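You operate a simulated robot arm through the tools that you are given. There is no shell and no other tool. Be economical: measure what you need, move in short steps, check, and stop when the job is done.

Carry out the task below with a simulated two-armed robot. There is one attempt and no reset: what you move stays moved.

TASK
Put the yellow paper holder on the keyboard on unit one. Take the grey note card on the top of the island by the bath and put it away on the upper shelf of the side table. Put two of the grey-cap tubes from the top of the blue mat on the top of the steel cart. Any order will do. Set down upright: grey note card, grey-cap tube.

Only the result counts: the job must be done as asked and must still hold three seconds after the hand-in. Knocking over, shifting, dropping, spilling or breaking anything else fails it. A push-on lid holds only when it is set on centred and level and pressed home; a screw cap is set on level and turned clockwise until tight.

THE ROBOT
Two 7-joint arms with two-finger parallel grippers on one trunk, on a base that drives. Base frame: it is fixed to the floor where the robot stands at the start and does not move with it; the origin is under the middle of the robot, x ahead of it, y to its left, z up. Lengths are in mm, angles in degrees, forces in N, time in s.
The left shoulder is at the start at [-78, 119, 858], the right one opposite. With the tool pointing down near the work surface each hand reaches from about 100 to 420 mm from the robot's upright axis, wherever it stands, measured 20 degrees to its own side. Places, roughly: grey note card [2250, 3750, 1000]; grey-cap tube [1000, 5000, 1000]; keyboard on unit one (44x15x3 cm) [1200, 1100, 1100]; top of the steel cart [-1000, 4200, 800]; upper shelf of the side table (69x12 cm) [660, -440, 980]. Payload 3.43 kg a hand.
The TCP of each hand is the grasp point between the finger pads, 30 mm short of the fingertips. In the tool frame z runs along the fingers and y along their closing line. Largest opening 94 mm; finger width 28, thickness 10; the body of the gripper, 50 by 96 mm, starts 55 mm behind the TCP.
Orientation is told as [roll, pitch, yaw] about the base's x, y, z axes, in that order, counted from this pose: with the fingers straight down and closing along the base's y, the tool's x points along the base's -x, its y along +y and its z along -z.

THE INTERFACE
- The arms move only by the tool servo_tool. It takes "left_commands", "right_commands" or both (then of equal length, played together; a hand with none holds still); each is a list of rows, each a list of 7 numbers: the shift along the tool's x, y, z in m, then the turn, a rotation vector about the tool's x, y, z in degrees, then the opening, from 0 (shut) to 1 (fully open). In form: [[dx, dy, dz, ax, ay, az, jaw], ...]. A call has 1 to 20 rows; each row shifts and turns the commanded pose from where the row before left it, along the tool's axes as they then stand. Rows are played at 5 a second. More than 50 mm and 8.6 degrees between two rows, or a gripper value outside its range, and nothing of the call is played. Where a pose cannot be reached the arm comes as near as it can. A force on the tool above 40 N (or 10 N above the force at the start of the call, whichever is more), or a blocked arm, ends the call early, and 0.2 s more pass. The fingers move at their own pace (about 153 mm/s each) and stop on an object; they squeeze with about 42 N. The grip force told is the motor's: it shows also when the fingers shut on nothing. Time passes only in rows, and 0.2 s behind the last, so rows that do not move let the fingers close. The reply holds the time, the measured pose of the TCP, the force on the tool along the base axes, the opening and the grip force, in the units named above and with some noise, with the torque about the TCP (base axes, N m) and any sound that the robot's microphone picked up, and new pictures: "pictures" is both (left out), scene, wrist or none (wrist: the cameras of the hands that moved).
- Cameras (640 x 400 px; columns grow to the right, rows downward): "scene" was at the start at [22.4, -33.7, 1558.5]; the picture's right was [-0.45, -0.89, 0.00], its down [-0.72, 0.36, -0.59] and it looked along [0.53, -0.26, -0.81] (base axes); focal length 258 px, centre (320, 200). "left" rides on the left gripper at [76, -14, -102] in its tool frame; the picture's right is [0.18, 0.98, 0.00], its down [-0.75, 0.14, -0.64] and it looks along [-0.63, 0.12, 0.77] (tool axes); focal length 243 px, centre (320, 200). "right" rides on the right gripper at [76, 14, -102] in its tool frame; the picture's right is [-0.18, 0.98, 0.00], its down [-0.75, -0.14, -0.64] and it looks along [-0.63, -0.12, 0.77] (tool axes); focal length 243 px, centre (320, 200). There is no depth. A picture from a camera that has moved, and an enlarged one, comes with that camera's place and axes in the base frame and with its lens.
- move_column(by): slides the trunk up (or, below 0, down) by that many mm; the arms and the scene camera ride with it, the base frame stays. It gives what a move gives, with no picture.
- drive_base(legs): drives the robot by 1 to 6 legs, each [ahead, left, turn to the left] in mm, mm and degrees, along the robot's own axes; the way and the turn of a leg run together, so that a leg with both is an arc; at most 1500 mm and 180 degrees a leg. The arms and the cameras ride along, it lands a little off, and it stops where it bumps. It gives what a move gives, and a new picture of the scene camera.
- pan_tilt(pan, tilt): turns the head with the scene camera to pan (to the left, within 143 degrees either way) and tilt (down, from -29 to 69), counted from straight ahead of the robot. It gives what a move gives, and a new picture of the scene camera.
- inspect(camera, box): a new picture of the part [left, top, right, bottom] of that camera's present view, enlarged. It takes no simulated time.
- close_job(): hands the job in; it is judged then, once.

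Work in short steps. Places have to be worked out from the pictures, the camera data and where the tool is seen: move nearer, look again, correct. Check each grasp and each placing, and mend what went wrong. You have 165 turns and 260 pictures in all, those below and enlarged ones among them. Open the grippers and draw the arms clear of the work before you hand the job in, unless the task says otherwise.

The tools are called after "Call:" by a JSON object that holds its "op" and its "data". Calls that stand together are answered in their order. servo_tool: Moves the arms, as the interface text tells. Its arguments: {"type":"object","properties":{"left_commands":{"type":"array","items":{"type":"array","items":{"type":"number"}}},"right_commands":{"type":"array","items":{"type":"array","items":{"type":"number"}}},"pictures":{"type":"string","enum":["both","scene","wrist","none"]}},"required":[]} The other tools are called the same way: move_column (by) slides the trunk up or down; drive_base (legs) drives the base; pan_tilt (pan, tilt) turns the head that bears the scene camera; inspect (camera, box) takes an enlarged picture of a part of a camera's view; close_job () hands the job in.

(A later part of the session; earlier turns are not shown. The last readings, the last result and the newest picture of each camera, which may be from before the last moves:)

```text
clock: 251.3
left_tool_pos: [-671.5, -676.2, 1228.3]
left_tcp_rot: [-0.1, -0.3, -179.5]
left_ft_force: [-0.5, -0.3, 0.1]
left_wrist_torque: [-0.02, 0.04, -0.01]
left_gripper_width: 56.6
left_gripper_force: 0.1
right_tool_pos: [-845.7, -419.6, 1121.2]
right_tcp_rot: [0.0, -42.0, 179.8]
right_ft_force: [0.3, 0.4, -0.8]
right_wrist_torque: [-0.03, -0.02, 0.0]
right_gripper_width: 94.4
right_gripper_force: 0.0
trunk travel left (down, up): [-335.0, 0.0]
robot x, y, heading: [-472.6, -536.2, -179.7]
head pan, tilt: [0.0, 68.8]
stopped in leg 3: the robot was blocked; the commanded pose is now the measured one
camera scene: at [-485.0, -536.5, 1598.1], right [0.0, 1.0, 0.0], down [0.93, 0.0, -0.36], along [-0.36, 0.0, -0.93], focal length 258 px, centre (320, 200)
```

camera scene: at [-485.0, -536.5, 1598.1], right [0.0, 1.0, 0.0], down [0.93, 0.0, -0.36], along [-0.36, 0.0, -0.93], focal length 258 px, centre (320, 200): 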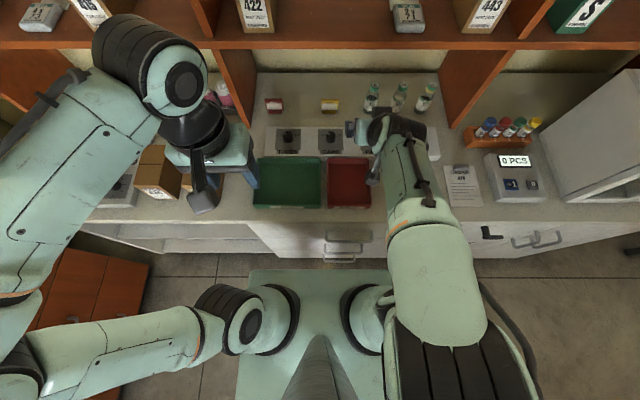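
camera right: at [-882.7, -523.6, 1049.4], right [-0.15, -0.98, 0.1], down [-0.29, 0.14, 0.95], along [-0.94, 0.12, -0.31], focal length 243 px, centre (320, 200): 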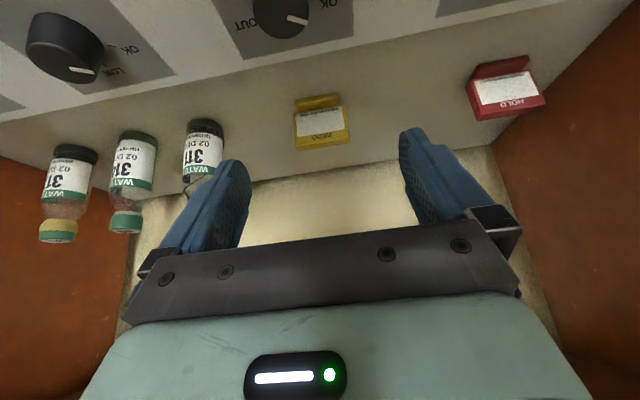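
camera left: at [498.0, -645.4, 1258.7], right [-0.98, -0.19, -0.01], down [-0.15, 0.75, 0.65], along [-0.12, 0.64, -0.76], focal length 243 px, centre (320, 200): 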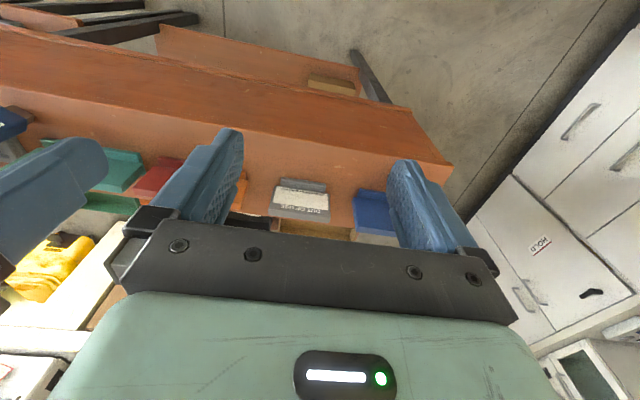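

Move the hand in front of the holder, halfway.

Call:
{"op": "servo_tool", "data": {"right_commands": [[-0.011, 0.022, 0.03, 0, 0, 0, 1], [-0.011, 0.022, 0.03, 0, 0, 0, 1], [-0.011, 0.022, 0.031, 0, 0, 0, 1], [-0.011, 0.021, 0.031, 0, 0, 0, 1], [0, 0, 0, 0, 0, 0, 1]], "pictures": "both"}}

```text
clock: 252.5
left_tool_pos: [-670.9, -676.8, 1228.5]
left_tcp_rot: [-0.1, -0.4, -179.6]
left_ft_force: [0.1, 1.0, -0.3]
left_wrist_torque: [-0.01, -0.02, 0.0]
left_gripper_width: 56.3
left_gripper_force: 0.0
right_tool_pos: [-959.0, -508.1, 1058.6]
right_tcp_rot: [0.2, -42.0, 180.0]
right_ft_force: [0.4, -0.1, 0.8]
right_wrist_torque: [0.02, 0.03, 0.0]
right_gripper_width: 94.0
right_gripper_force: 0.0
trunk travel left (down, up): [-335.0, 0.0]
robot x, y, heading: [-473.7, -535.8, -179.9]
head pan, tilt: [0.0, 68.8]
camera scene: at [-484.0, -536.0, 1597.8], right [0.0, 1.0, 0.0], down [0.93, 0.0, -0.36], along [-0.36, 0.0, -0.93], focal length 258 px, centre (320, 200)
camera right: at [-834.3, -521.6, 1082.9], right [-0.14, -0.98, 0.13], down [-0.13, 0.14, 0.98], along [-0.98, 0.12, -0.15], focal length 243 px, centre (320, 200)
```

scene: 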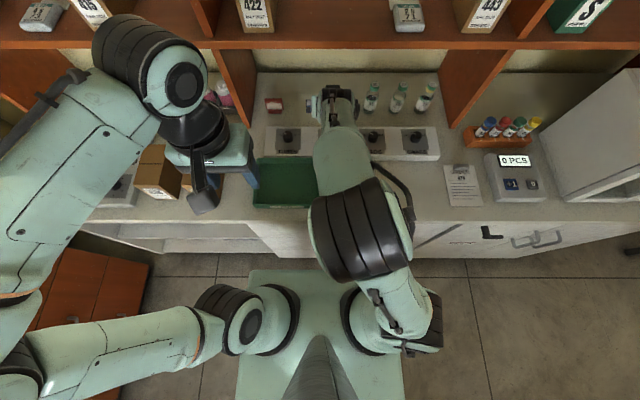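
right: 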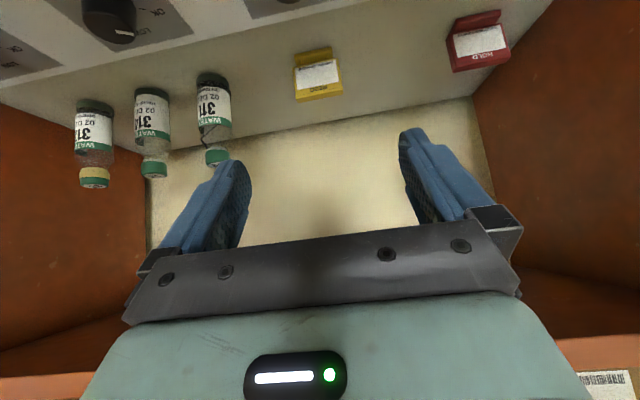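

Call:
{"op": "servo_tool", "data": {"right_commands": [[-0.002, 0, 0.035, 0, 0, 0, 1], [-0.002, -0.001, 0.035, 0, 0, 0, 1], [-0.002, 0, 0.035, 0, 0, 0, 1], [-0.001, 0, 0.035, 0, 0, 0, 1], [0, 0, 0, 0, 0, 0, 1]], "pictures": "wrist"}}

```text
clock: 253.7
left_tool_pos: [-672.1, -677.8, 1228.4]
left_tcp_rot: [-0.1, -0.3, -179.5]
left_ft_force: [0.1, -0.2, 0.3]
left_wrist_torque: [0.0, -0.01, 0.0]
left_gripper_width: 56.4
left_gripper_force: 0.0
right_tool_pos: [-1059.7, -505.0, 961.5]
right_tcp_rot: [0.1, -42.0, -180.0]
right_ft_force: [0.2, 0.1, -0.3]
right_wrist_torque: [0.01, 0.02, 0.01]
right_gripper_width: 94.3
right_gripper_force: 0.1
trunk travel left (down, up): [-335.0, 0.0]
robot x, y, heading: [-473.8, -532.1, -179.8]
head pan, tilt: [0.0, 68.8]
camera right: at [-934.6, -518.0, 985.1], right [-0.13, -0.98, 0.12], down [-0.13, 0.14, 0.98], along [-0.98, 0.12, -0.15], focal length 243 px, centre (320, 200)
```

right: 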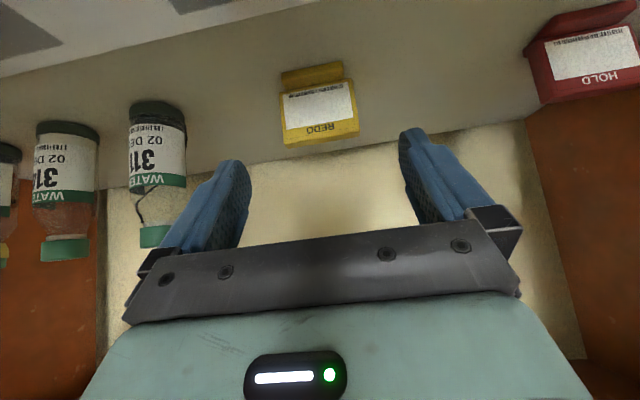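

Holder top re-triangulated to (-1118,-504,911). Advance to TCP (-1101,-505,914).

Call:
{"op": "servo_tool", "data": {"right_commands": [[0, 0, 0.02, 0, 0, 0, 1], [0, 0, 0.02, 0, 0, 0, 1], [0.001, 0, 0.023, 0, 0, 0, 1], [0, 0, 0, 0, 0, 0, 1]], "pictures": "wrist"}}

```text
clock: 254.7
left_tool_pos: [-670.9, -676.6, 1228.2]
left_tcp_rot: [-0.1, -0.3, -179.5]
left_ft_force: [-0.4, -0.1, -0.4]
left_wrist_torque: [0.03, 0.02, 0.06]
left_gripper_width: 56.6
left_gripper_force: 0.0
right_tool_pos: [-1101.4, -506.3, 913.0]
right_tcp_rot: [0.1, -42.0, -179.8]
right_ft_force: [0.7, -0.5, -0.7]
right_wrist_torque: [0.01, 0.0, 0.03]
right_gripper_width: 93.8
right_gripper_force: 0.0
trunk travel left (down, up): [-335.0, 0.0]
robot x, y, heading: [-472.9, -535.2, -179.5]
head pan, tilt: [0.0, 68.8]
camera right: at [-974.9, -520.1, 936.3], right [-0.13, -0.98, 0.12], down [-0.13, 0.14, 0.98], along [-0.98, 0.12, -0.15], focal length 243 px, centre (320, 200)
```

right: 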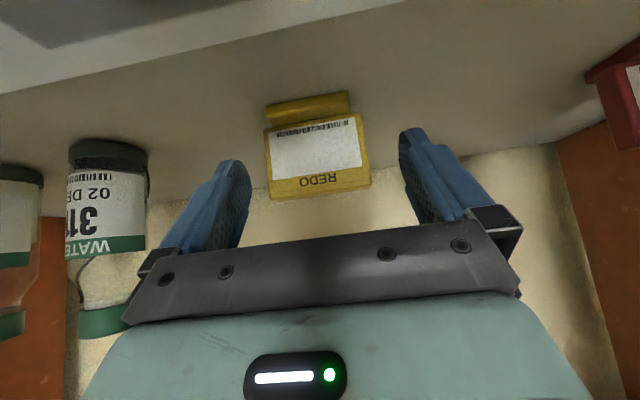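

Holder is within the pads' region. Close.

Call:
{"op": "servo_tool", "data": {"right_commands": [[0, 0, 0, 0, 0, 0, 0.75], [0, 0, 0, 0, 0, 0, 0.5], [0, 0, 0, 0, 0, 0, 0.35], [0, 0, 0, 0, 0, 0, 0.35]], "pictures": "wrist"}}

```text
clock: 255.7
left_tool_pos: [-672.3, -677.7, 1228.8]
left_tcp_rot: [-0.1, -0.2, -179.5]
left_ft_force: [0.2, -0.5, -0.1]
left_wrist_torque: [-0.03, 0.01, 0.01]
left_gripper_width: 56.2
left_gripper_force: 0.0
right_tool_pos: [-1100.8, -506.0, 912.6]
right_tcp_rot: [0.1, -42.0, -180.0]
right_ft_force: [-0.6, 0.2, 1.4]
right_wrist_torque: [0.05, 0.01, -0.01]
right_gripper_width: 58.6
right_gripper_force: 42.4
trunk travel left (down, up): [-335.0, 0.0]
robot x, y, heading: [-474.3, -535.0, -179.7]
head pan, tilt: [0.0, 68.8]
camera right: at [-975.0, -520.0, 936.4], right [-0.14, -0.98, 0.12], down [-0.13, 0.14, 0.98], along [-0.98, 0.12, -0.15], focal length 243 px, centre (320, 200)
```

right: 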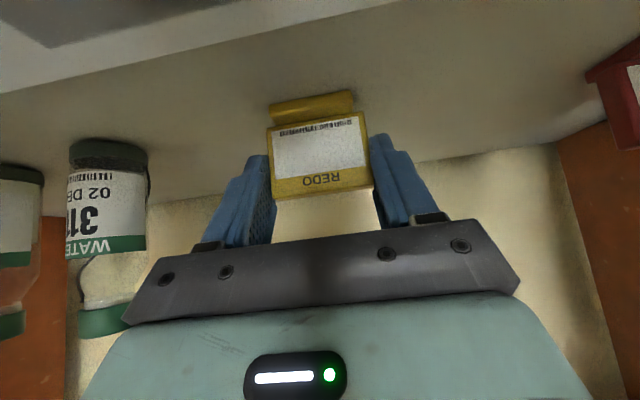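

Gripped (58.6 mm). Lift slightly, then back out along the tool axis.

Call:
{"op": "servo_tool", "data": {"right_commands": [[-0.007, 0, -0.007, 0, 0, 0, 0.35], [-0.005, 0, -0.006, 0, 0, 0, 0.35], [0, 0, -0.04, 0, 0, 0, 0.35], [0, 0, -0.045, 0, 0, 0, 0.35], [0, 0, -0.045, 0, 0, 0, 0.35], [0.02, 0, -0.04, 0, 0, 0, 0.35], [0.02, 0, -0.04, 0, 0, 0, 0.35]], "pictures": "both"}}

```text
clock: 257.3
left_tool_pos: [-669.1, -677.7, 1228.3]
left_tcp_rot: [-0.1, -0.3, -179.4]
left_ft_force: [0.5, 0.5, -0.1]
left_wrist_torque: [-0.02, -0.01, 0.0]
left_gripper_width: 56.3
left_gripper_force: 0.2
right_tool_pos: [-929.0, -505.5, 1060.8]
right_tcp_rot: [0.0, -42.0, 179.9]
right_ft_force: [0.1, 0.0, -0.5]
right_wrist_torque: [0.01, 0.0, 0.03]
right_gripper_width: 58.6
right_gripper_force: 41.9
trunk travel left (down, up): [-335.0, 0.0]
robot x, y, heading: [-473.8, -531.4, -179.9]
head pan, tilt: [0.0, 68.8]
camera scene: at [-483.4, -536.4, 1597.7], right [0.0, 1.0, 0.0], down [0.93, 0.0, -0.36], along [-0.36, 0.0, -0.93], focal length 258 px, centre (320, 200)
camera right: at [-804.1, -519.5, 1085.1], right [-0.14, -0.98, 0.12], down [-0.13, 0.14, 0.98], along [-0.98, 0.12, -0.15], focal length 243 px, centre (320, 200)
```

scene: 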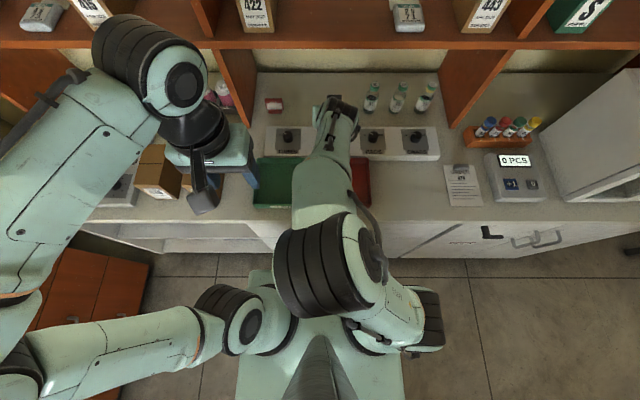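
right: 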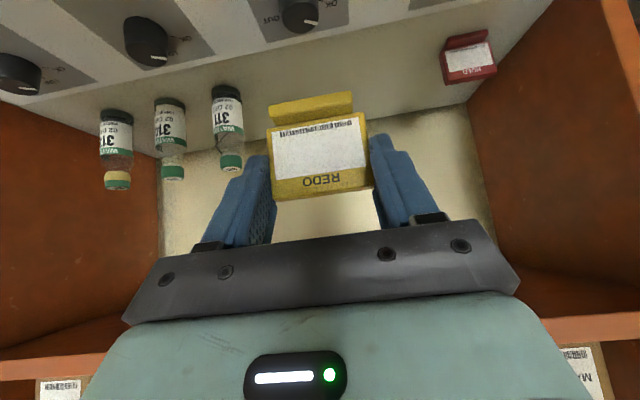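

Holder secured. Retract the arm to a compact pose.

Call:
{"op": "servo_tool", "data": {"right_commands": [[0.01, 0, -0.033, 0, 0, 0, 0.35], [0.01, 0, -0.033, 0, 0, 0, 0.35], [0.01, 0, -0.033, 0, 0, 0, 0.35], [0.01, 0, -0.033, 0, 0, 0, 0.35], [0.01, -0.02, -0.033, 0, 0, 0, 0.35], [0, -0.03, 0, 0, 0, 0, 0.35]], "pictures": "none"}}

```text
clock: 258.1
left_tool_pos: [-672.1, -677.0, 1227.5]
left_tcp_rot: [-0.2, -0.2, -179.5]
left_ft_force: [0.1, -0.1, 1.1]
left_wrist_torque: [-0.01, 0.01, 0.0]
left_gripper_width: 56.3
left_gripper_force: 0.0
right_tool_pos: [-880.1, -418.2, 1072.8]
right_tcp_rot: [-1.5, -38.0, 169.0]
right_ft_force: [1.2, -0.5, -0.6]
right_wrist_torque: [-0.02, 0.01, 0.02]
right_gripper_width: 58.7
right_gripper_force: 41.9
trunk travel left (down, up): [-335.0, 0.0]
robot x, y, heading: [-478.6, -535.1, -179.9]
head pan, tilt: [0.0, 68.8]
stopped in row 3 (right hand): the arm was blocked; the commanded pose is now the measured one
```

The arm got blocked during retraction; look at it.

Call:
{"op": "pan_tilt", "data": {"pan": -15, "tilt": 60}}

Call:
{"op": "inspect", "data": {"camera": "right", "box": [0, 0, 640, 400]}}

```text
clock: 258.9
left_tool_pos: [-672.4, -677.9, 1227.4]
left_tcp_rot: [-0.1, -0.3, -179.5]
left_ft_force: [-0.5, -0.2, 0.2]
left_wrist_torque: [0.01, -0.01, 0.06]
left_gripper_width: 56.3
left_gripper_force: 0.1
right_tool_pos: [-880.4, -419.0, 1072.9]
right_tcp_rot: [-1.5, -38.0, 169.1]
right_ft_force: [0.2, -0.2, 0.3]
right_wrist_torque: [0.0, 0.0, 0.02]
right_gripper_width: 58.5
right_gripper_force: 42.1
trunk travel left (down, up): [-335.0, 0.0]
robot x, y, heading: [-478.7, -535.2, -179.8]
head pan, tilt: [-15.0, 60.0]
camera scene: at [-493.5, -519.3, 1607.2], right [0.26, 0.97, 0.0], down [0.84, -0.22, -0.5], along [-0.48, 0.13, -0.87], focal length 258 px, centre (320, 200)
```

scene: 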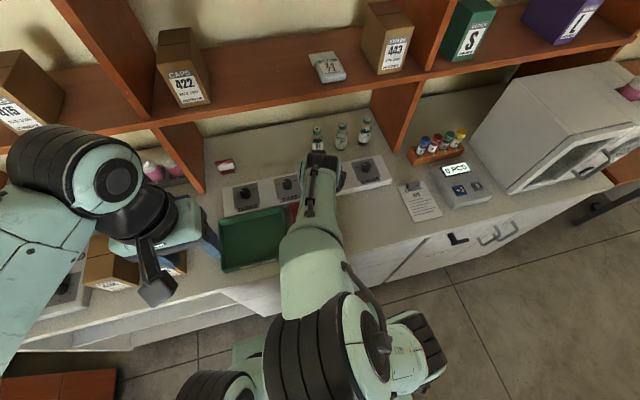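

```text
1.00 times, centred on (320, 200) of right (not enlarged: the box is as wide or as high as the picture)
camera zoom: at [-762.4, -458.5, 1105.7], right [-0.34, -0.93, 0.09], down [-0.17, 0.16, 0.97], along [-0.92, 0.32, -0.21], focal length 243 px, centre (320, 200)
```

zoom: 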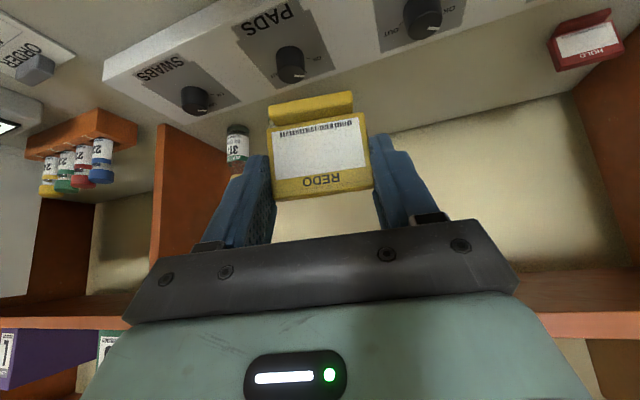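

No environment contact; the holder is still held. Back the base straight out of the counter area.

Call:
{"op": "drive_base", "data": {"legs": [[-330, 0, 0]]}}

Call:
{"op": "servo_tool", "data": {"right_commands": [[0, 0, -0.03, 0, 2, 2, 0.35], [0, 0, -0.03, 0, 4, 2, 0.35], [0, 0, -0.02, 0, 4, 2, 0.35]], "pictures": "scene"}}

```text
clock: 261.0
left_tool_pos: [-351.6, -676.3, 1228.9]
left_tcp_rot: [-0.1, -0.2, -179.5]
left_ft_force: [-0.2, -0.1, 0.0]
left_wrist_torque: [-0.04, 0.0, -0.02]
left_gripper_width: 56.3
left_gripper_force: 0.0
right_tool_pos: [-559.4, -417.3, 1072.3]
right_tcp_rot: [-1.5, -37.9, 169.1]
right_ft_force: [-0.1, 0.2, -1.3]
right_wrist_torque: [-0.01, 0.01, 0.03]
right_gripper_width: 58.6
right_gripper_force: 42.6
trunk travel left (down, up): [-335.0, 0.0]
robot x, y, heading: [-152.7, -535.7, -179.9]
head pan, tilt: [-15.0, 60.0]
camera scene: at [-172.8, -518.2, 1607.4], right [0.26, 0.97, 0.0], down [0.84, -0.22, -0.5], along [-0.48, 0.13, -0.87], focal length 258 px, centre (320, 200)
```

scene: 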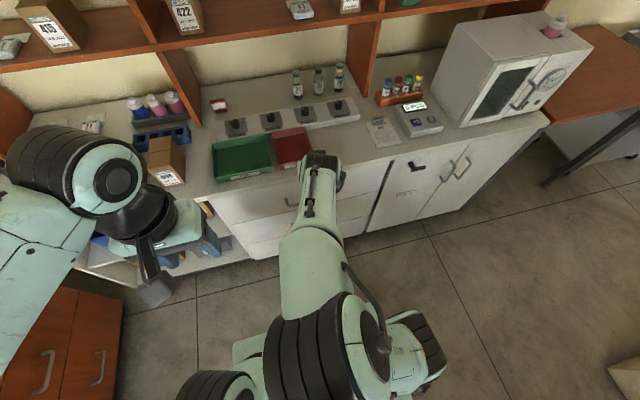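

```text
clock: 261.7
left_tool_pos: [-349.6, -676.1, 1227.5]
left_tcp_rot: [0.0, -0.1, -179.6]
left_ft_force: [0.3, 0.0, -0.7]
left_wrist_torque: [-0.03, 0.01, 0.0]
left_gripper_width: 56.7
left_gripper_force: 0.1
right_tool_pos: [-529.3, -372.9, 1107.8]
right_tcp_rot: [-0.6, -28.0, 156.2]
right_ft_force: [-0.3, -1.1, -0.5]
right_wrist_torque: [0.03, 0.02, 0.01]
right_gripper_width: 58.6
right_gripper_force: 42.3
trunk travel left (down, up): [-335.0, 0.0]
robot x, y, heading: [-155.9, -532.3, -180.1]
head pan, tilt: [-15.0, 60.0]
stopped in row 3 (right hand): the arm was blocked; the commanded pose is now the measured one
camera scene: at [-172.3, -518.2, 1607.2], right [0.26, 0.97, 0.0], down [0.84, -0.22, -0.5], along [-0.48, 0.13, -0.87], focal length 258 px, centre (320, 200)
```

scene: 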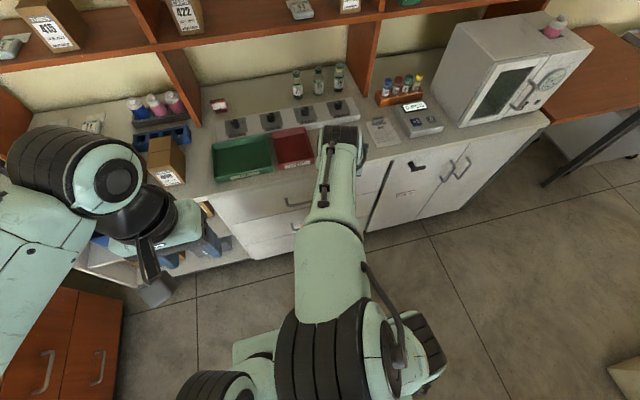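

The elbow is folded inward in front of the torso and blocks retraction; the hand is compact enough. Drive north of the side table and face unit one.

Call:
{"op": "drive_base", "data": {"legs": [[0, -840, 0], [0, 0, -90]]}}

Call:
{"op": "pan_tilt", "data": {"pan": -40, "tilt": 30}}

```text
clock: 273.4
left_tool_pos: [-287.0, 514.7, 1228.2]
left_tcp_rot: [-0.1, -0.2, 89.5]
left_ft_force: [0.1, 1.0, -0.6]
left_wrist_torque: [0.01, 0.01, 0.0]
left_gripper_width: 56.4
left_gripper_force: 0.1
right_tool_pos: [19.6, 685.5, 1107.8]
right_tcp_rot: [-0.6, -27.9, 65.1]
right_ft_force: [-0.8, -0.6, 0.6]
right_wrist_torque: [0.0, 0.01, 0.01]
right_gripper_width: 58.7
right_gripper_force: 41.2
trunk travel left (down, up): [-335.0, 0.0]
robot x, y, heading: [-151.3, 314.3, 89.0]
head pan, tilt: [-15.0, 60.0]
camera scene: at [-130.4, 332.9, 1607.2], right [0.96, -0.27, 0.0], down [-0.24, -0.83, -0.5], along [0.14, 0.48, -0.87], focal length 258 px, centre (320, 200)
```

scene: 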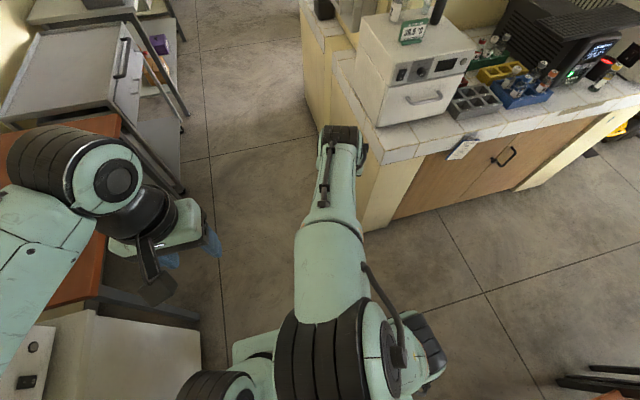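

```text
clock: 274.4
left_tool_pos: [-287.9, 513.8, 1227.4]
left_tcp_rot: [0.0, -0.2, 89.4]
left_ft_force: [0.3, -0.1, -0.5]
left_wrist_torque: [0.0, -0.01, -0.01]
left_gripper_width: 56.2
left_gripper_force: 0.1
right_tool_pos: [20.7, 685.4, 1108.3]
right_tcp_rot: [-0.6, -28.0, 65.2]
right_ft_force: [0.3, -0.4, -0.3]
right_wrist_torque: [0.01, 0.01, -0.01]
right_gripper_width: 58.5
right_gripper_force: 41.8
trunk travel left (down, up): [-335.0, 0.0]
robot x, y, heading: [-146.5, 313.8, 89.0]
head pan, tilt: [-40.0, 30.0]
camera scene: at [-89.6, 337.3, 1649.2], right [0.76, -0.65, 0.0], down [-0.33, -0.38, -0.87], along [0.57, 0.65, -0.5], focal length 258 px, centre (320, 200)
```

scene: 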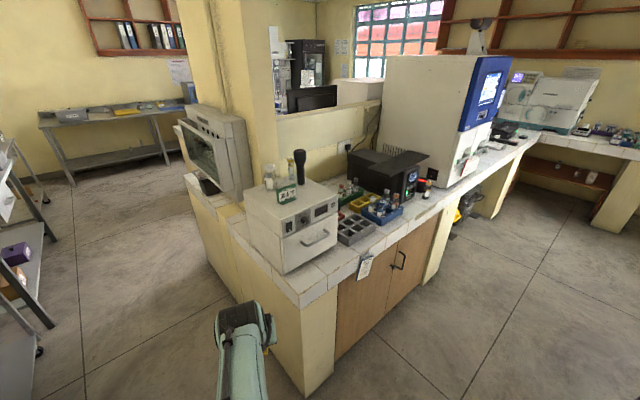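

Counter edge y≈830–870; my hand at y≈685 is clear. Strafe right toward the keyboard.

Call:
{"op": "drive_base", "data": {"legs": [[0, 0, 1], [0, -1250, 0]]}}

Call:
{"op": "pan_tilt", "data": {"pan": 10, "tilt": 40}}

```text
clock: 285.9
left_tool_pos: [960.9, 507.6, 1226.7]
left_tcp_rot: [-0.1, -0.2, 89.6]
left_ft_force: [0.0, -0.1, 0.5]
left_wrist_torque: [-0.01, -0.01, -0.02]
left_gripper_width: 56.4
left_gripper_force: 0.0
right_tool_pos: [1267.8, 677.4, 1106.8]
right_tcp_rot: [-0.6, -28.0, 65.4]
right_ft_force: [-0.3, 0.0, -0.4]
right_wrist_torque: [0.02, 0.01, -0.01]
right_gripper_width: 58.6
right_gripper_force: 42.0
trunk travel left (down, up): [-335.0, 0.0]
robot x, y, heading: [1098.4, 312.8, 89.0]
head pan, tilt: [-40.0, 30.0]
camera scene: at [1159.0, 330.2, 1649.3], right [0.76, -0.65, 0.0], down [-0.33, -0.38, -0.87], along [0.57, 0.66, -0.5], focal length 258 px, centre (320, 200)
```

scene: 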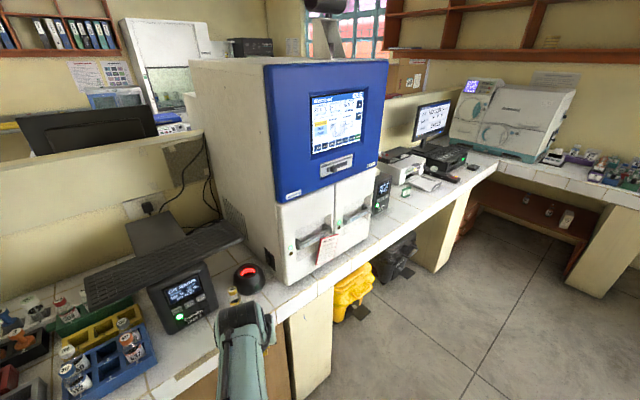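

```text
clock: 287.1
left_tool_pos: [960.7, 505.7, 1228.1]
left_tcp_rot: [-0.1, -0.2, 89.6]
left_ft_force: [-0.3, 0.0, -0.3]
left_wrist_torque: [0.01, 0.01, -0.02]
left_gripper_width: 56.4
left_gripper_force: 0.1
right_tool_pos: [1268.7, 680.5, 1107.3]
right_tcp_rot: [-0.6, -28.0, 65.2]
right_ft_force: [-0.1, 0.1, -0.4]
right_wrist_torque: [0.0, 0.01, 0.01]
right_gripper_width: 58.6
right_gripper_force: 42.1
trunk travel left (down, up): [-335.0, 0.0]
robot x, y, heading: [1098.5, 309.8, 89.3]
head pan, tilt: [10.0, 40.0]
camera scene: at [1086.5, 345.7, 1634.0], right [0.99, 0.16, 0.0], down [0.1, -0.63, -0.77], along [-0.12, 0.76, -0.64], focal length 258 px, centre (320, 200)
```

scene: 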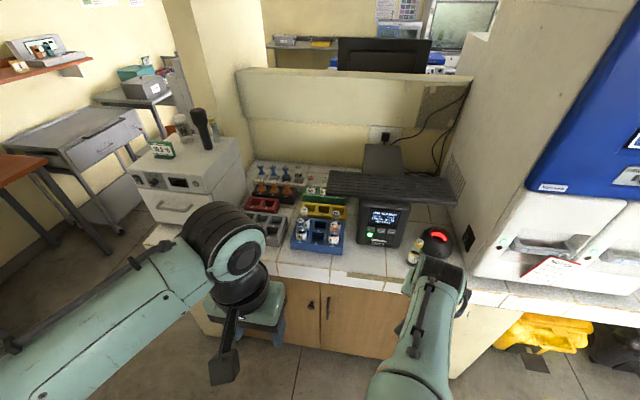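

Call:
{"op": "inspect", "data": {"camera": "scene", "box": [300, 130, 476, 240]}}

```text
3.64 times, centred on (388, 185) of scene
camera zoom: at [1086.5, 345.7, 1634.0], right [0.99, 0.16, 0.0], down [0.1, -0.63, -0.77], along [-0.12, 0.76, -0.64], focal length 940 px, centre (73, 254)
```

zoom: 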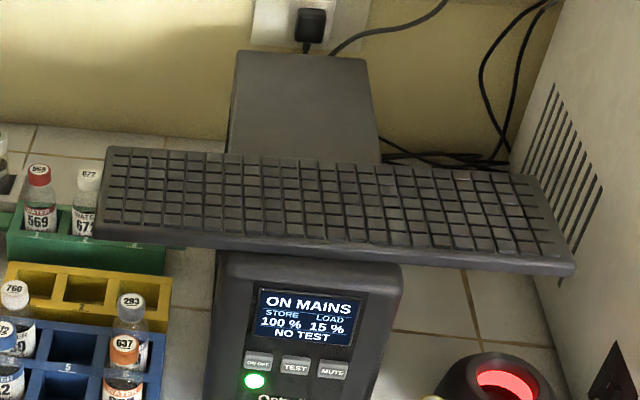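

The keyboard lies across the UPS box (centre ≈(1205,1090), top ~1070–1100). First raise the hand and turn its yaw back toward 90.

Call:
{"op": "servo_tool", "data": {"right_commands": [[-0.014, 0, -0.027, 0, 0, 0, 0.35], [-0.014, 0, -0.027, 0, 0, 0, 0.35], [-0.014, 0, -0.027, 0, 0, 0, 0.35], [0, 0, 0, -3.75, 0, -7.06, 0.35], [0, 0, 0, -3.75, 0, -7.06, 0.35], [0, 0, 0, -3.75, 0, -7.06, 0.35]], "pictures": "both"}}

```text
clock: 288.4
left_tool_pos: [960.6, 506.6, 1228.5]
left_tcp_rot: [0.0, -0.2, 89.6]
left_ft_force: [0.9, 0.5, -0.8]
left_wrist_torque: [0.0, 0.03, 0.02]
left_gripper_width: 56.6
left_gripper_force: 0.0
right_tool_pos: [1267.8, 678.5, 1198.6]
right_tcp_rot: [-0.6, -27.8, 89.4]
right_ft_force: [0.7, -0.5, -0.1]
right_wrist_torque: [-0.02, 0.04, 0.02]
right_gripper_width: 58.9
right_gripper_force: 42.5
trunk travel left (down, up): [-335.0, 0.0]
robot x, y, heading: [1103.6, 309.3, 88.9]
head pan, tilt: [10.0, 40.0]
camera scene: at [1087.1, 345.6, 1633.9], right [0.99, 0.16, 0.0], down [0.1, -0.63, -0.77], along [-0.12, 0.76, -0.64], focal length 258 px, centre (320, 200)
camera right: at [1250.8, 563.6, 1252.1], right [-0.98, 0.18, 0.08], down [0.14, 0.36, 0.92], along [0.14, 0.91, -0.38], focal length 243 px, centre (320, 200)
```

scene: 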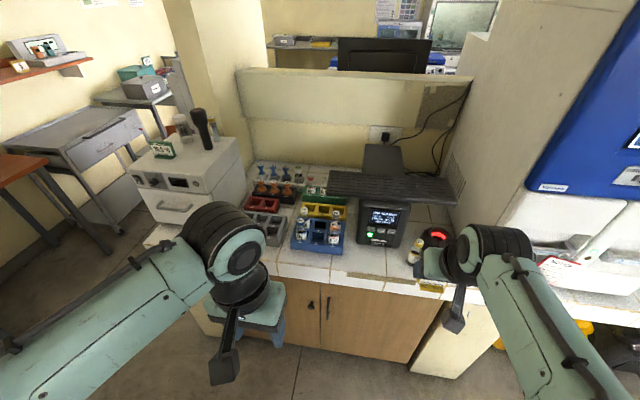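
right: 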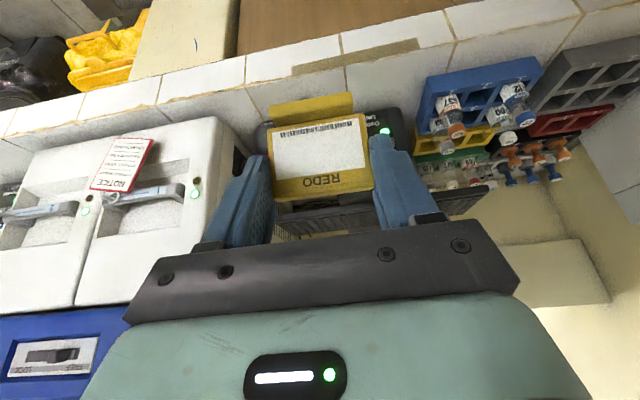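

The arm is in a good configuration now. Drive ahead ~290 mm and slightly left.

Call:
{"op": "drive_base", "data": {"legs": [[285, 25, 1]]}}

Call:
{"op": "inspect", "data": {"camera": "scene", "box": [240, 150, 480, 300]}}

Call:
{"op": "inspect", "data": {"camera": "left", "box": [0, 0, 640, 400]}}

```text
clock: 290.4
left_tool_pos: [934.5, 789.4, 1228.0]
left_tcp_rot: [-0.1, -0.2, 90.7]
left_ft_force: [0.1, 0.6, 0.6]
left_wrist_torque: [-0.01, -0.04, -0.01]
left_gripper_width: 56.3
left_gripper_force: 0.1
right_tool_pos: [1237.3, 966.6, 1197.1]
right_tcp_rot: [-0.7, -27.9, 90.4]
right_ft_force: [-0.4, 0.0, 0.3]
right_wrist_torque: [0.02, -0.01, 0.0]
right_gripper_width: 58.6
right_gripper_force: 42.4
trunk travel left (down, up): [-335.0, 0.0]
robot x, y, heading: [1076.4, 595.5, 90.4]
head pan, tilt: [10.0, 40.0]
camera scene: at [1062.5, 630.9, 1633.8], right [0.98, 0.18, 0.0], down [0.12, -0.63, -0.77], along [-0.14, 0.75, -0.64], focal length 258 px, centre (320, 200)
```

scene: 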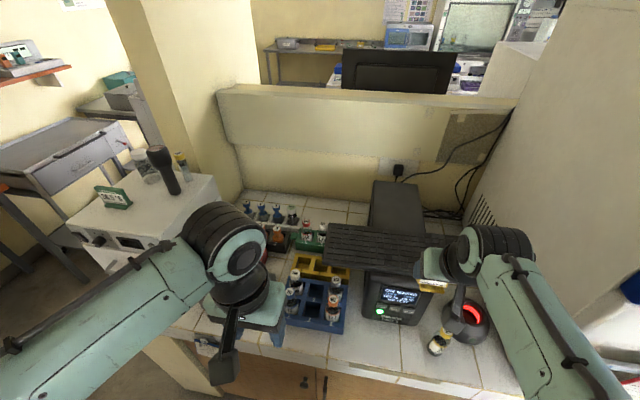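

```text
2.67 times, centred on (360, 225) of scene
camera zoom: at [1062.5, 630.9, 1633.8], right [0.98, 0.18, 0.0], down [0.12, -0.63, -0.77], along [-0.14, 0.75, -0.64], focal length 689 px, centre (213, 133)
```

zoom: 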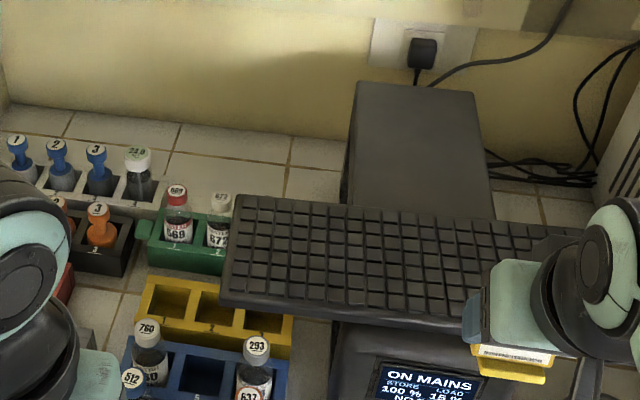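

```text
1.00 times, centred on (320, 200) of left (not enlarged: the box is as wide or as high as the picture)
camera zoom: at [949.0, 713.7, 1329.5], right [-0.98, -0.2, 0.0], down [-0.15, 0.75, 0.64], along [-0.12, 0.63, -0.76], focal length 243 px, centre (320, 200)
```

zoom: 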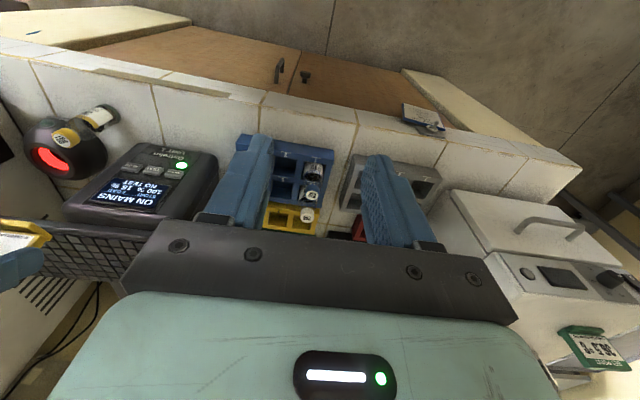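

Keyboard: x 995–1440, y ≈1044–1190, top ≈1075; box under it spans x≈1116–1274. I'll place the holder at ≈(1205,1115). Move up 35 mm, restore the 42° tilt.

Call:
{"op": "drive_base", "data": {"legs": [[35, 0, 0]]}}

Call:
{"op": "servo_tool", "data": {"right_commands": [[0, 0, 0, 0, -7, 0, 0.35], [0, 0, 0, 0, -7, 0, 0.35], [-0.01, 0.011, 0.018, 0, 0, 0, 0.35], [-0.01, 0.011, 0.018, 0, 0, 0, 0.35], [-0.01, 0.01, 0.018, 0, 0, 0, 0.35], [0, 0, 0, 0, 0, 0, 0.35]], "pictures": "both"}}

```text
clock: 291.3
left_tool_pos: [933.4, 821.8, 1227.2]
left_tcp_rot: [0.0, -0.3, 90.6]
left_ft_force: [0.8, 0.2, 0.1]
left_wrist_torque: [-0.02, 0.0, 0.01]
left_gripper_width: 56.7
left_gripper_force: 0.0
right_tool_pos: [1237.0, 999.7, 1197.2]
right_tcp_rot: [-0.7, -27.8, 90.4]
right_ft_force: [0.4, 0.3, -0.3]
right_wrist_torque: [0.0, 0.02, -0.01]
right_gripper_width: 58.8
right_gripper_force: 42.1
trunk travel left (down, up): [-335.0, 0.0]
robot x, y, heading: [1074.3, 622.1, 90.2]
head pan, tilt: [10.0, 40.0]
camera scene: at [1062.3, 664.0, 1633.6], right [0.98, 0.18, 0.0], down [0.12, -0.63, -0.77], along [-0.14, 0.75, -0.64], focal length 258 px, centre (320, 200)
```

scene: 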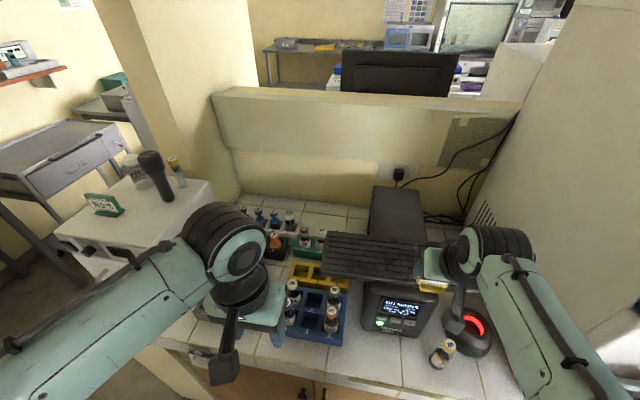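

```text
clock: 292.7
left_tool_pos: [934.5, 821.1, 1227.7]
left_tcp_rot: [0.0, -0.2, 90.6]
left_ft_force: [0.8, -0.4, 0.5]
left_wrist_torque: [0.03, 0.0, 0.03]
left_gripper_width: 56.3
left_gripper_force: 0.0
right_tool_pos: [1204.4, 1056.8, 1176.7]
right_tcp_rot: [-0.7, -41.9, 90.5]
right_ft_force: [-0.6, 0.5, 0.0]
right_wrist_torque: [0.02, 0.01, 0.03]
right_gripper_width: 58.4
right_gripper_force: 42.1
trunk travel left (down, up): [-335.0, 0.0]
robot x, y, heading: [1080.5, 622.9, 90.2]
head pan, tilt: [10.0, 40.0]
camera scene: at [1062.5, 663.2, 1633.9], right [0.98, 0.18, 0.0], down [0.12, -0.63, -0.77], along [-0.14, 0.75, -0.64], focal length 258 px, centre (320, 200)
camera right: at [1189.7, 932.6, 1201.1], right [-0.98, 0.14, 0.11], down [0.13, 0.13, 0.98], along [0.12, 0.98, -0.15], focal length 243 px, centre (320, 200)
```

scene: 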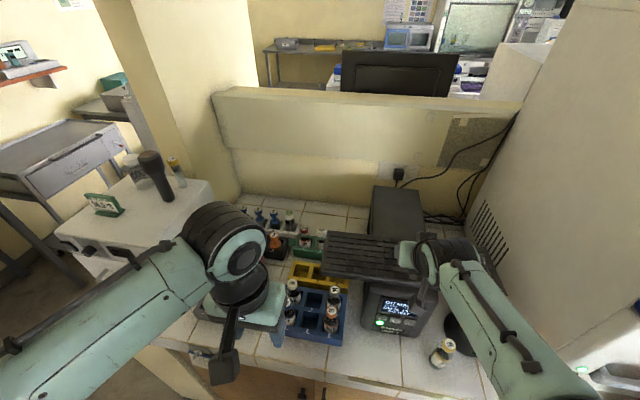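
right: 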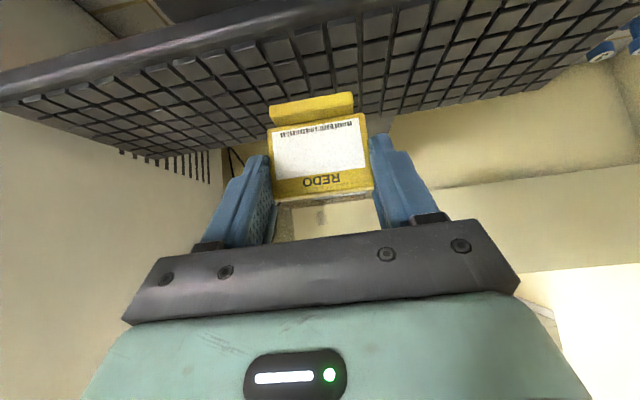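

Consistent: keyboard top ≈1075–1079. Advance to y≈1105, z≈1145.

Call:
{"op": "servo_tool", "data": {"right_commands": [[-0.012, 0, 0.016, 0, 0, 0, 0.35], [-0.006, 0, 0.02, 0, 0, 0, 0.35], [0.004, 0, 0.02, 0, 0, 0, 0.35], [0, 0, 0, 0, 0, 0, 0.35]], "pictures": "wrist"}}

Call:
{"op": "inspect", "data": {"camera": "scene", "box": [310, 190, 486, 300]}}

```text
clock: 293.7
left_tool_pos: [933.8, 822.3, 1227.5]
left_tcp_rot: [-0.1, -0.3, 90.6]
left_ft_force: [0.0, 0.5, -0.1]
left_wrist_torque: [0.0, 0.0, -0.02]
left_gripper_width: 56.4
left_gripper_force: 0.1
right_tool_pos: [1204.5, 1105.1, 1145.4]
right_tcp_rot: [-0.7, -41.8, 90.6]
right_ft_force: [-0.3, -0.4, -0.2]
right_wrist_torque: [-0.03, 0.01, -0.01]
right_gripper_width: 58.6
right_gripper_force: 42.7
trunk travel left (down, up): [-335.0, 0.0]
robot x, y, heading: [1077.7, 624.7, 90.6]
head pan, tilt: [10.0, 40.0]
camera right: at [1189.9, 981.3, 1169.7], right [-0.98, 0.14, 0.11], down [0.13, 0.13, 0.98], along [0.12, 0.98, -0.15], focal length 243 px, centre (320, 200)
```

right: 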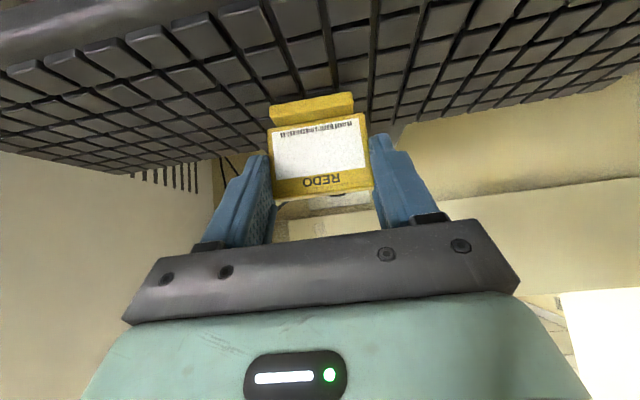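

```text
3.64 times, centred on (398, 245) of scene
camera zoom: at [1062.5, 663.7, 1633.9], right [0.98, 0.18, 0.0], down [0.12, -0.63, -0.77], along [-0.14, 0.75, -0.64], focal length 940 px, centre (36, 36)
```

zoom: 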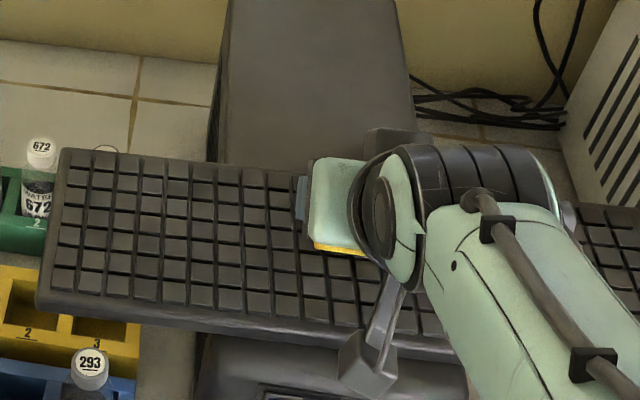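

Well placed over the keyboard's middle. Lower vertically in small steps.

Call:
{"op": "servo_tool", "data": {"right_commands": [[0.002, 0, 0.0022, 0, 0, 0, 0.35], [0.002, 0, 0.0022, 0, 0, 0, 0.35], [0, 0, 0, 0, 0, 0, 0.35]], "pictures": "none"}}

Call:
{"op": "servo_tool", "data": {"right_commands": [[0.0013, 0, 0.0015, 0, 0, 0, 0.35], [0.0013, 0, 0.0015, 0, 0, 0, 0.35], [0, 0, 0, 0, 0, 0, 0.35]], "pictures": "wrist"}}

```text
clock: 294.5
left_tool_pos: [933.5, 821.8, 1228.5]
left_tcp_rot: [-0.1, -0.3, 90.7]
left_ft_force: [0.6, 0.6, -0.5]
left_wrist_torque: [0.03, 0.0, 0.02]
left_gripper_width: 56.4
left_gripper_force: 0.1
right_tool_pos: [1203.0, 1105.2, 1141.6]
right_tcp_rot: [-0.6, -42.2, 90.6]
right_ft_force: [0.2, -0.1, 15.0]
right_wrist_torque: [0.01, 0.04, 0.0]
right_gripper_width: 58.9
right_gripper_force: 42.4
trunk travel left (down, up): [-335.0, 0.0]
robot x, y, heading: [1075.6, 626.8, 90.3]
head pan, tilt: [10.0, 40.0]
```

```text
clock: 295.3
left_tool_pos: [932.1, 818.7, 1228.9]
left_tcp_rot: [-0.1, -0.3, 90.6]
left_ft_force: [-0.1, -0.1, 0.1]
left_wrist_torque: [0.01, 0.01, 0.0]
left_gripper_width: 56.4
left_gripper_force: 0.1
right_tool_pos: [1202.8, 1104.8, 1139.9]
right_tcp_rot: [-0.7, -42.7, 90.7]
right_ft_force: [-0.2, -1.9, 36.8]
right_wrist_torque: [-0.11, 0.27, 0.0]
right_gripper_width: 58.6
right_gripper_force: 42.5
trunk travel left (down, up): [-335.0, 0.0]
robot x, y, heading: [1075.5, 623.6, 90.5]
head pan, tilt: [10.0, 40.0]
camera right: at [1189.6, 980.8, 1163.3], right [-0.98, 0.13, 0.12], down [0.13, 0.12, 0.98], along [0.12, 0.98, -0.14], focal length 243 px, centre (320, 200)
```

right: 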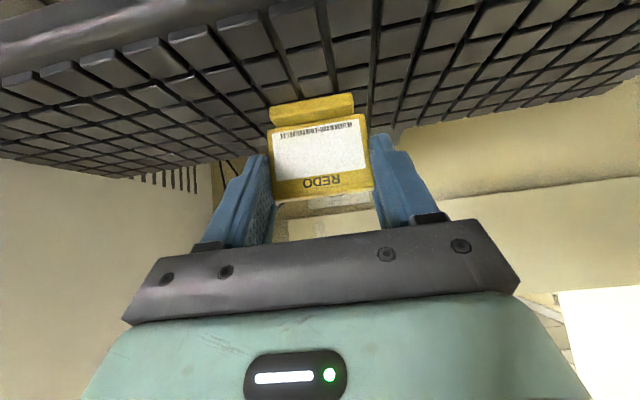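

In contact (37 N). Relieve the force, then open gently.

Call:
{"op": "servo_tool", "data": {"right_commands": [[-0.0015, 0, -0.0016, 0, 0, 0, 0.35], [-0.0013, 0, -0.0015, 0, 0, 0, 0.35], [0, 0, 0, 0, 0, 0, 0.35]], "pictures": "none"}}

```text
clock: 296.1
left_tool_pos: [934.4, 821.0, 1228.4]
left_tcp_rot: [-0.1, -0.2, 90.5]
left_ft_force: [0.1, 1.0, 0.4]
left_wrist_torque: [-0.01, 0.04, -0.02]
left_gripper_width: 56.2
left_gripper_force: 0.1
right_tool_pos: [1203.6, 1105.8, 1139.1]
right_tcp_rot: [-0.8, -41.9, 90.8]
right_ft_force: [-3.0, 2.8, 18.5]
right_wrist_torque: [0.14, 0.32, -0.01]
right_gripper_width: 58.7
right_gripper_force: 42.5
trunk travel left (down, up): [-335.0, 0.0]
robot x, y, heading: [1074.4, 623.4, 90.2]
head pan, tilt: [10.0, 40.0]
```

Call:
{"op": "servo_tool", "data": {"right_commands": [[-0.0012, 0, -0.0013, 0, 0, 0, 0.35], [0, 0, 0, 0, 0, 0, 0.68], [0, 0, 0, 0, 0, 0, 0.8], [0, 0, 0, 0, 0, 0, 0.8]], "pictures": "wrist"}}

```text
clock: 297.1
left_tool_pos: [934.6, 821.8, 1227.8]
left_tcp_rot: [-0.1, -0.2, 90.6]
left_ft_force: [-0.5, -0.2, -0.4]
left_wrist_torque: [0.02, 0.04, 0.01]
left_gripper_width: 56.3
left_gripper_force: 0.0
right_tool_pos: [1204.9, 1106.1, 1140.9]
right_tcp_rot: [-0.7, -41.8, 90.7]
right_ft_force: [-0.2, -0.6, -0.6]
right_wrist_torque: [0.01, -0.01, 0.0]
right_gripper_width: 75.4
right_gripper_force: 0.1
trunk travel left (down, up): [-335.0, 0.0]
robot x, y, heading: [1075.7, 630.8, 90.3]
head pan, tilt: [10.0, 40.0]
camera right: at [1190.3, 981.2, 1165.7], right [-0.98, 0.14, 0.11], down [0.13, 0.13, 0.98], along [0.12, 0.98, -0.15], focal length 243 px, centre (320, 200)
```

right: 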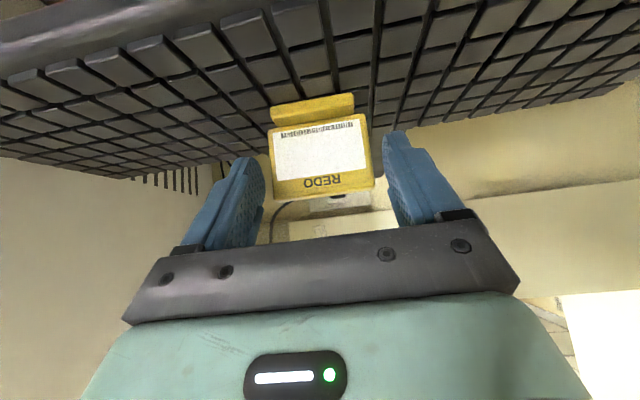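

The holder stands on its own. Back the hand out along the tool axis and check.

Call:
{"op": "servo_tool", "data": {"right_commands": [[0, 0, -0.01, 0, 0, 0, 0.85], [0, 0, -0.02, 0, 0, 0, 0.85], [0, 0, -0.035, 0, 0, 0, 0.85], [0, 0, -0.04, 0, 0, 0, 0.85], [0, 0, -0.04, 0, 0, 0, 0.85]], "pictures": "both"}}

Call:
{"op": "inspect", "data": {"camera": "right", "box": [200, 0, 440, 150]}}

```text
clock: 298.3
left_tool_pos: [934.6, 821.9, 1227.6]
left_tcp_rot: [-0.1, -0.3, 90.6]
left_ft_force: [-0.7, -1.0, 0.3]
left_wrist_torque: [-0.02, 0.0, -0.01]
left_gripper_width: 56.4
left_gripper_force: 0.1
right_tool_pos: [1203.6, 1006.9, 1248.1]
right_tcp_rot: [-0.7, -41.7, 90.5]
right_ft_force: [1.2, -0.4, 0.7]
right_wrist_torque: [0.02, -0.03, 0.01]
right_gripper_width: 79.8
right_gripper_force: 0.1
trunk travel left (down, up): [-335.0, 0.0]
robot x, y, heading: [1077.4, 626.1, 90.4]
head pan, tilt: [10.0, 40.0]
camera scene: at [1062.4, 662.9, 1633.9], right [0.98, 0.18, 0.0], down [0.12, -0.63, -0.77], along [-0.14, 0.75, -0.64], focal length 258 px, centre (320, 200)
camera right: at [1189.3, 882.7, 1272.9], right [-0.98, 0.14, 0.11], down [0.13, 0.13, 0.98], along [0.12, 0.98, -0.15], focal length 243 px, centre (320, 200)
```

scene: 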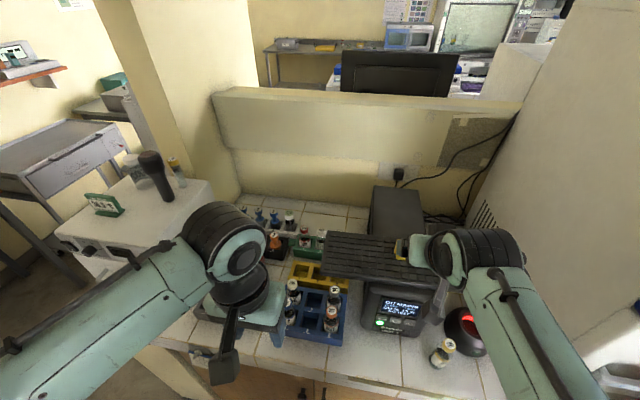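
right: 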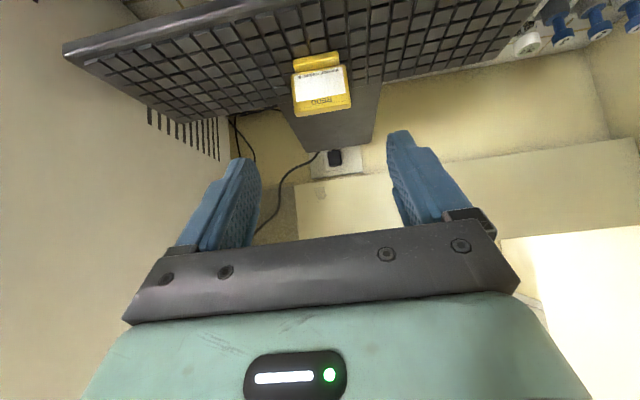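

```text
2.67 times, centred on (320, 75) of right
camera zoom: at [1189.3, 882.7, 1272.9], right [-0.98, 0.14, 0.11], down [0.13, 0.13, 0.98], along [0.12, 0.98, -0.15], focal length 647 px, centre (320, 533)
```

zoom: 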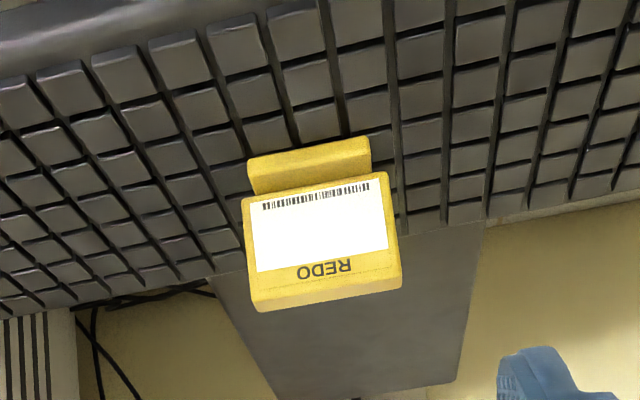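

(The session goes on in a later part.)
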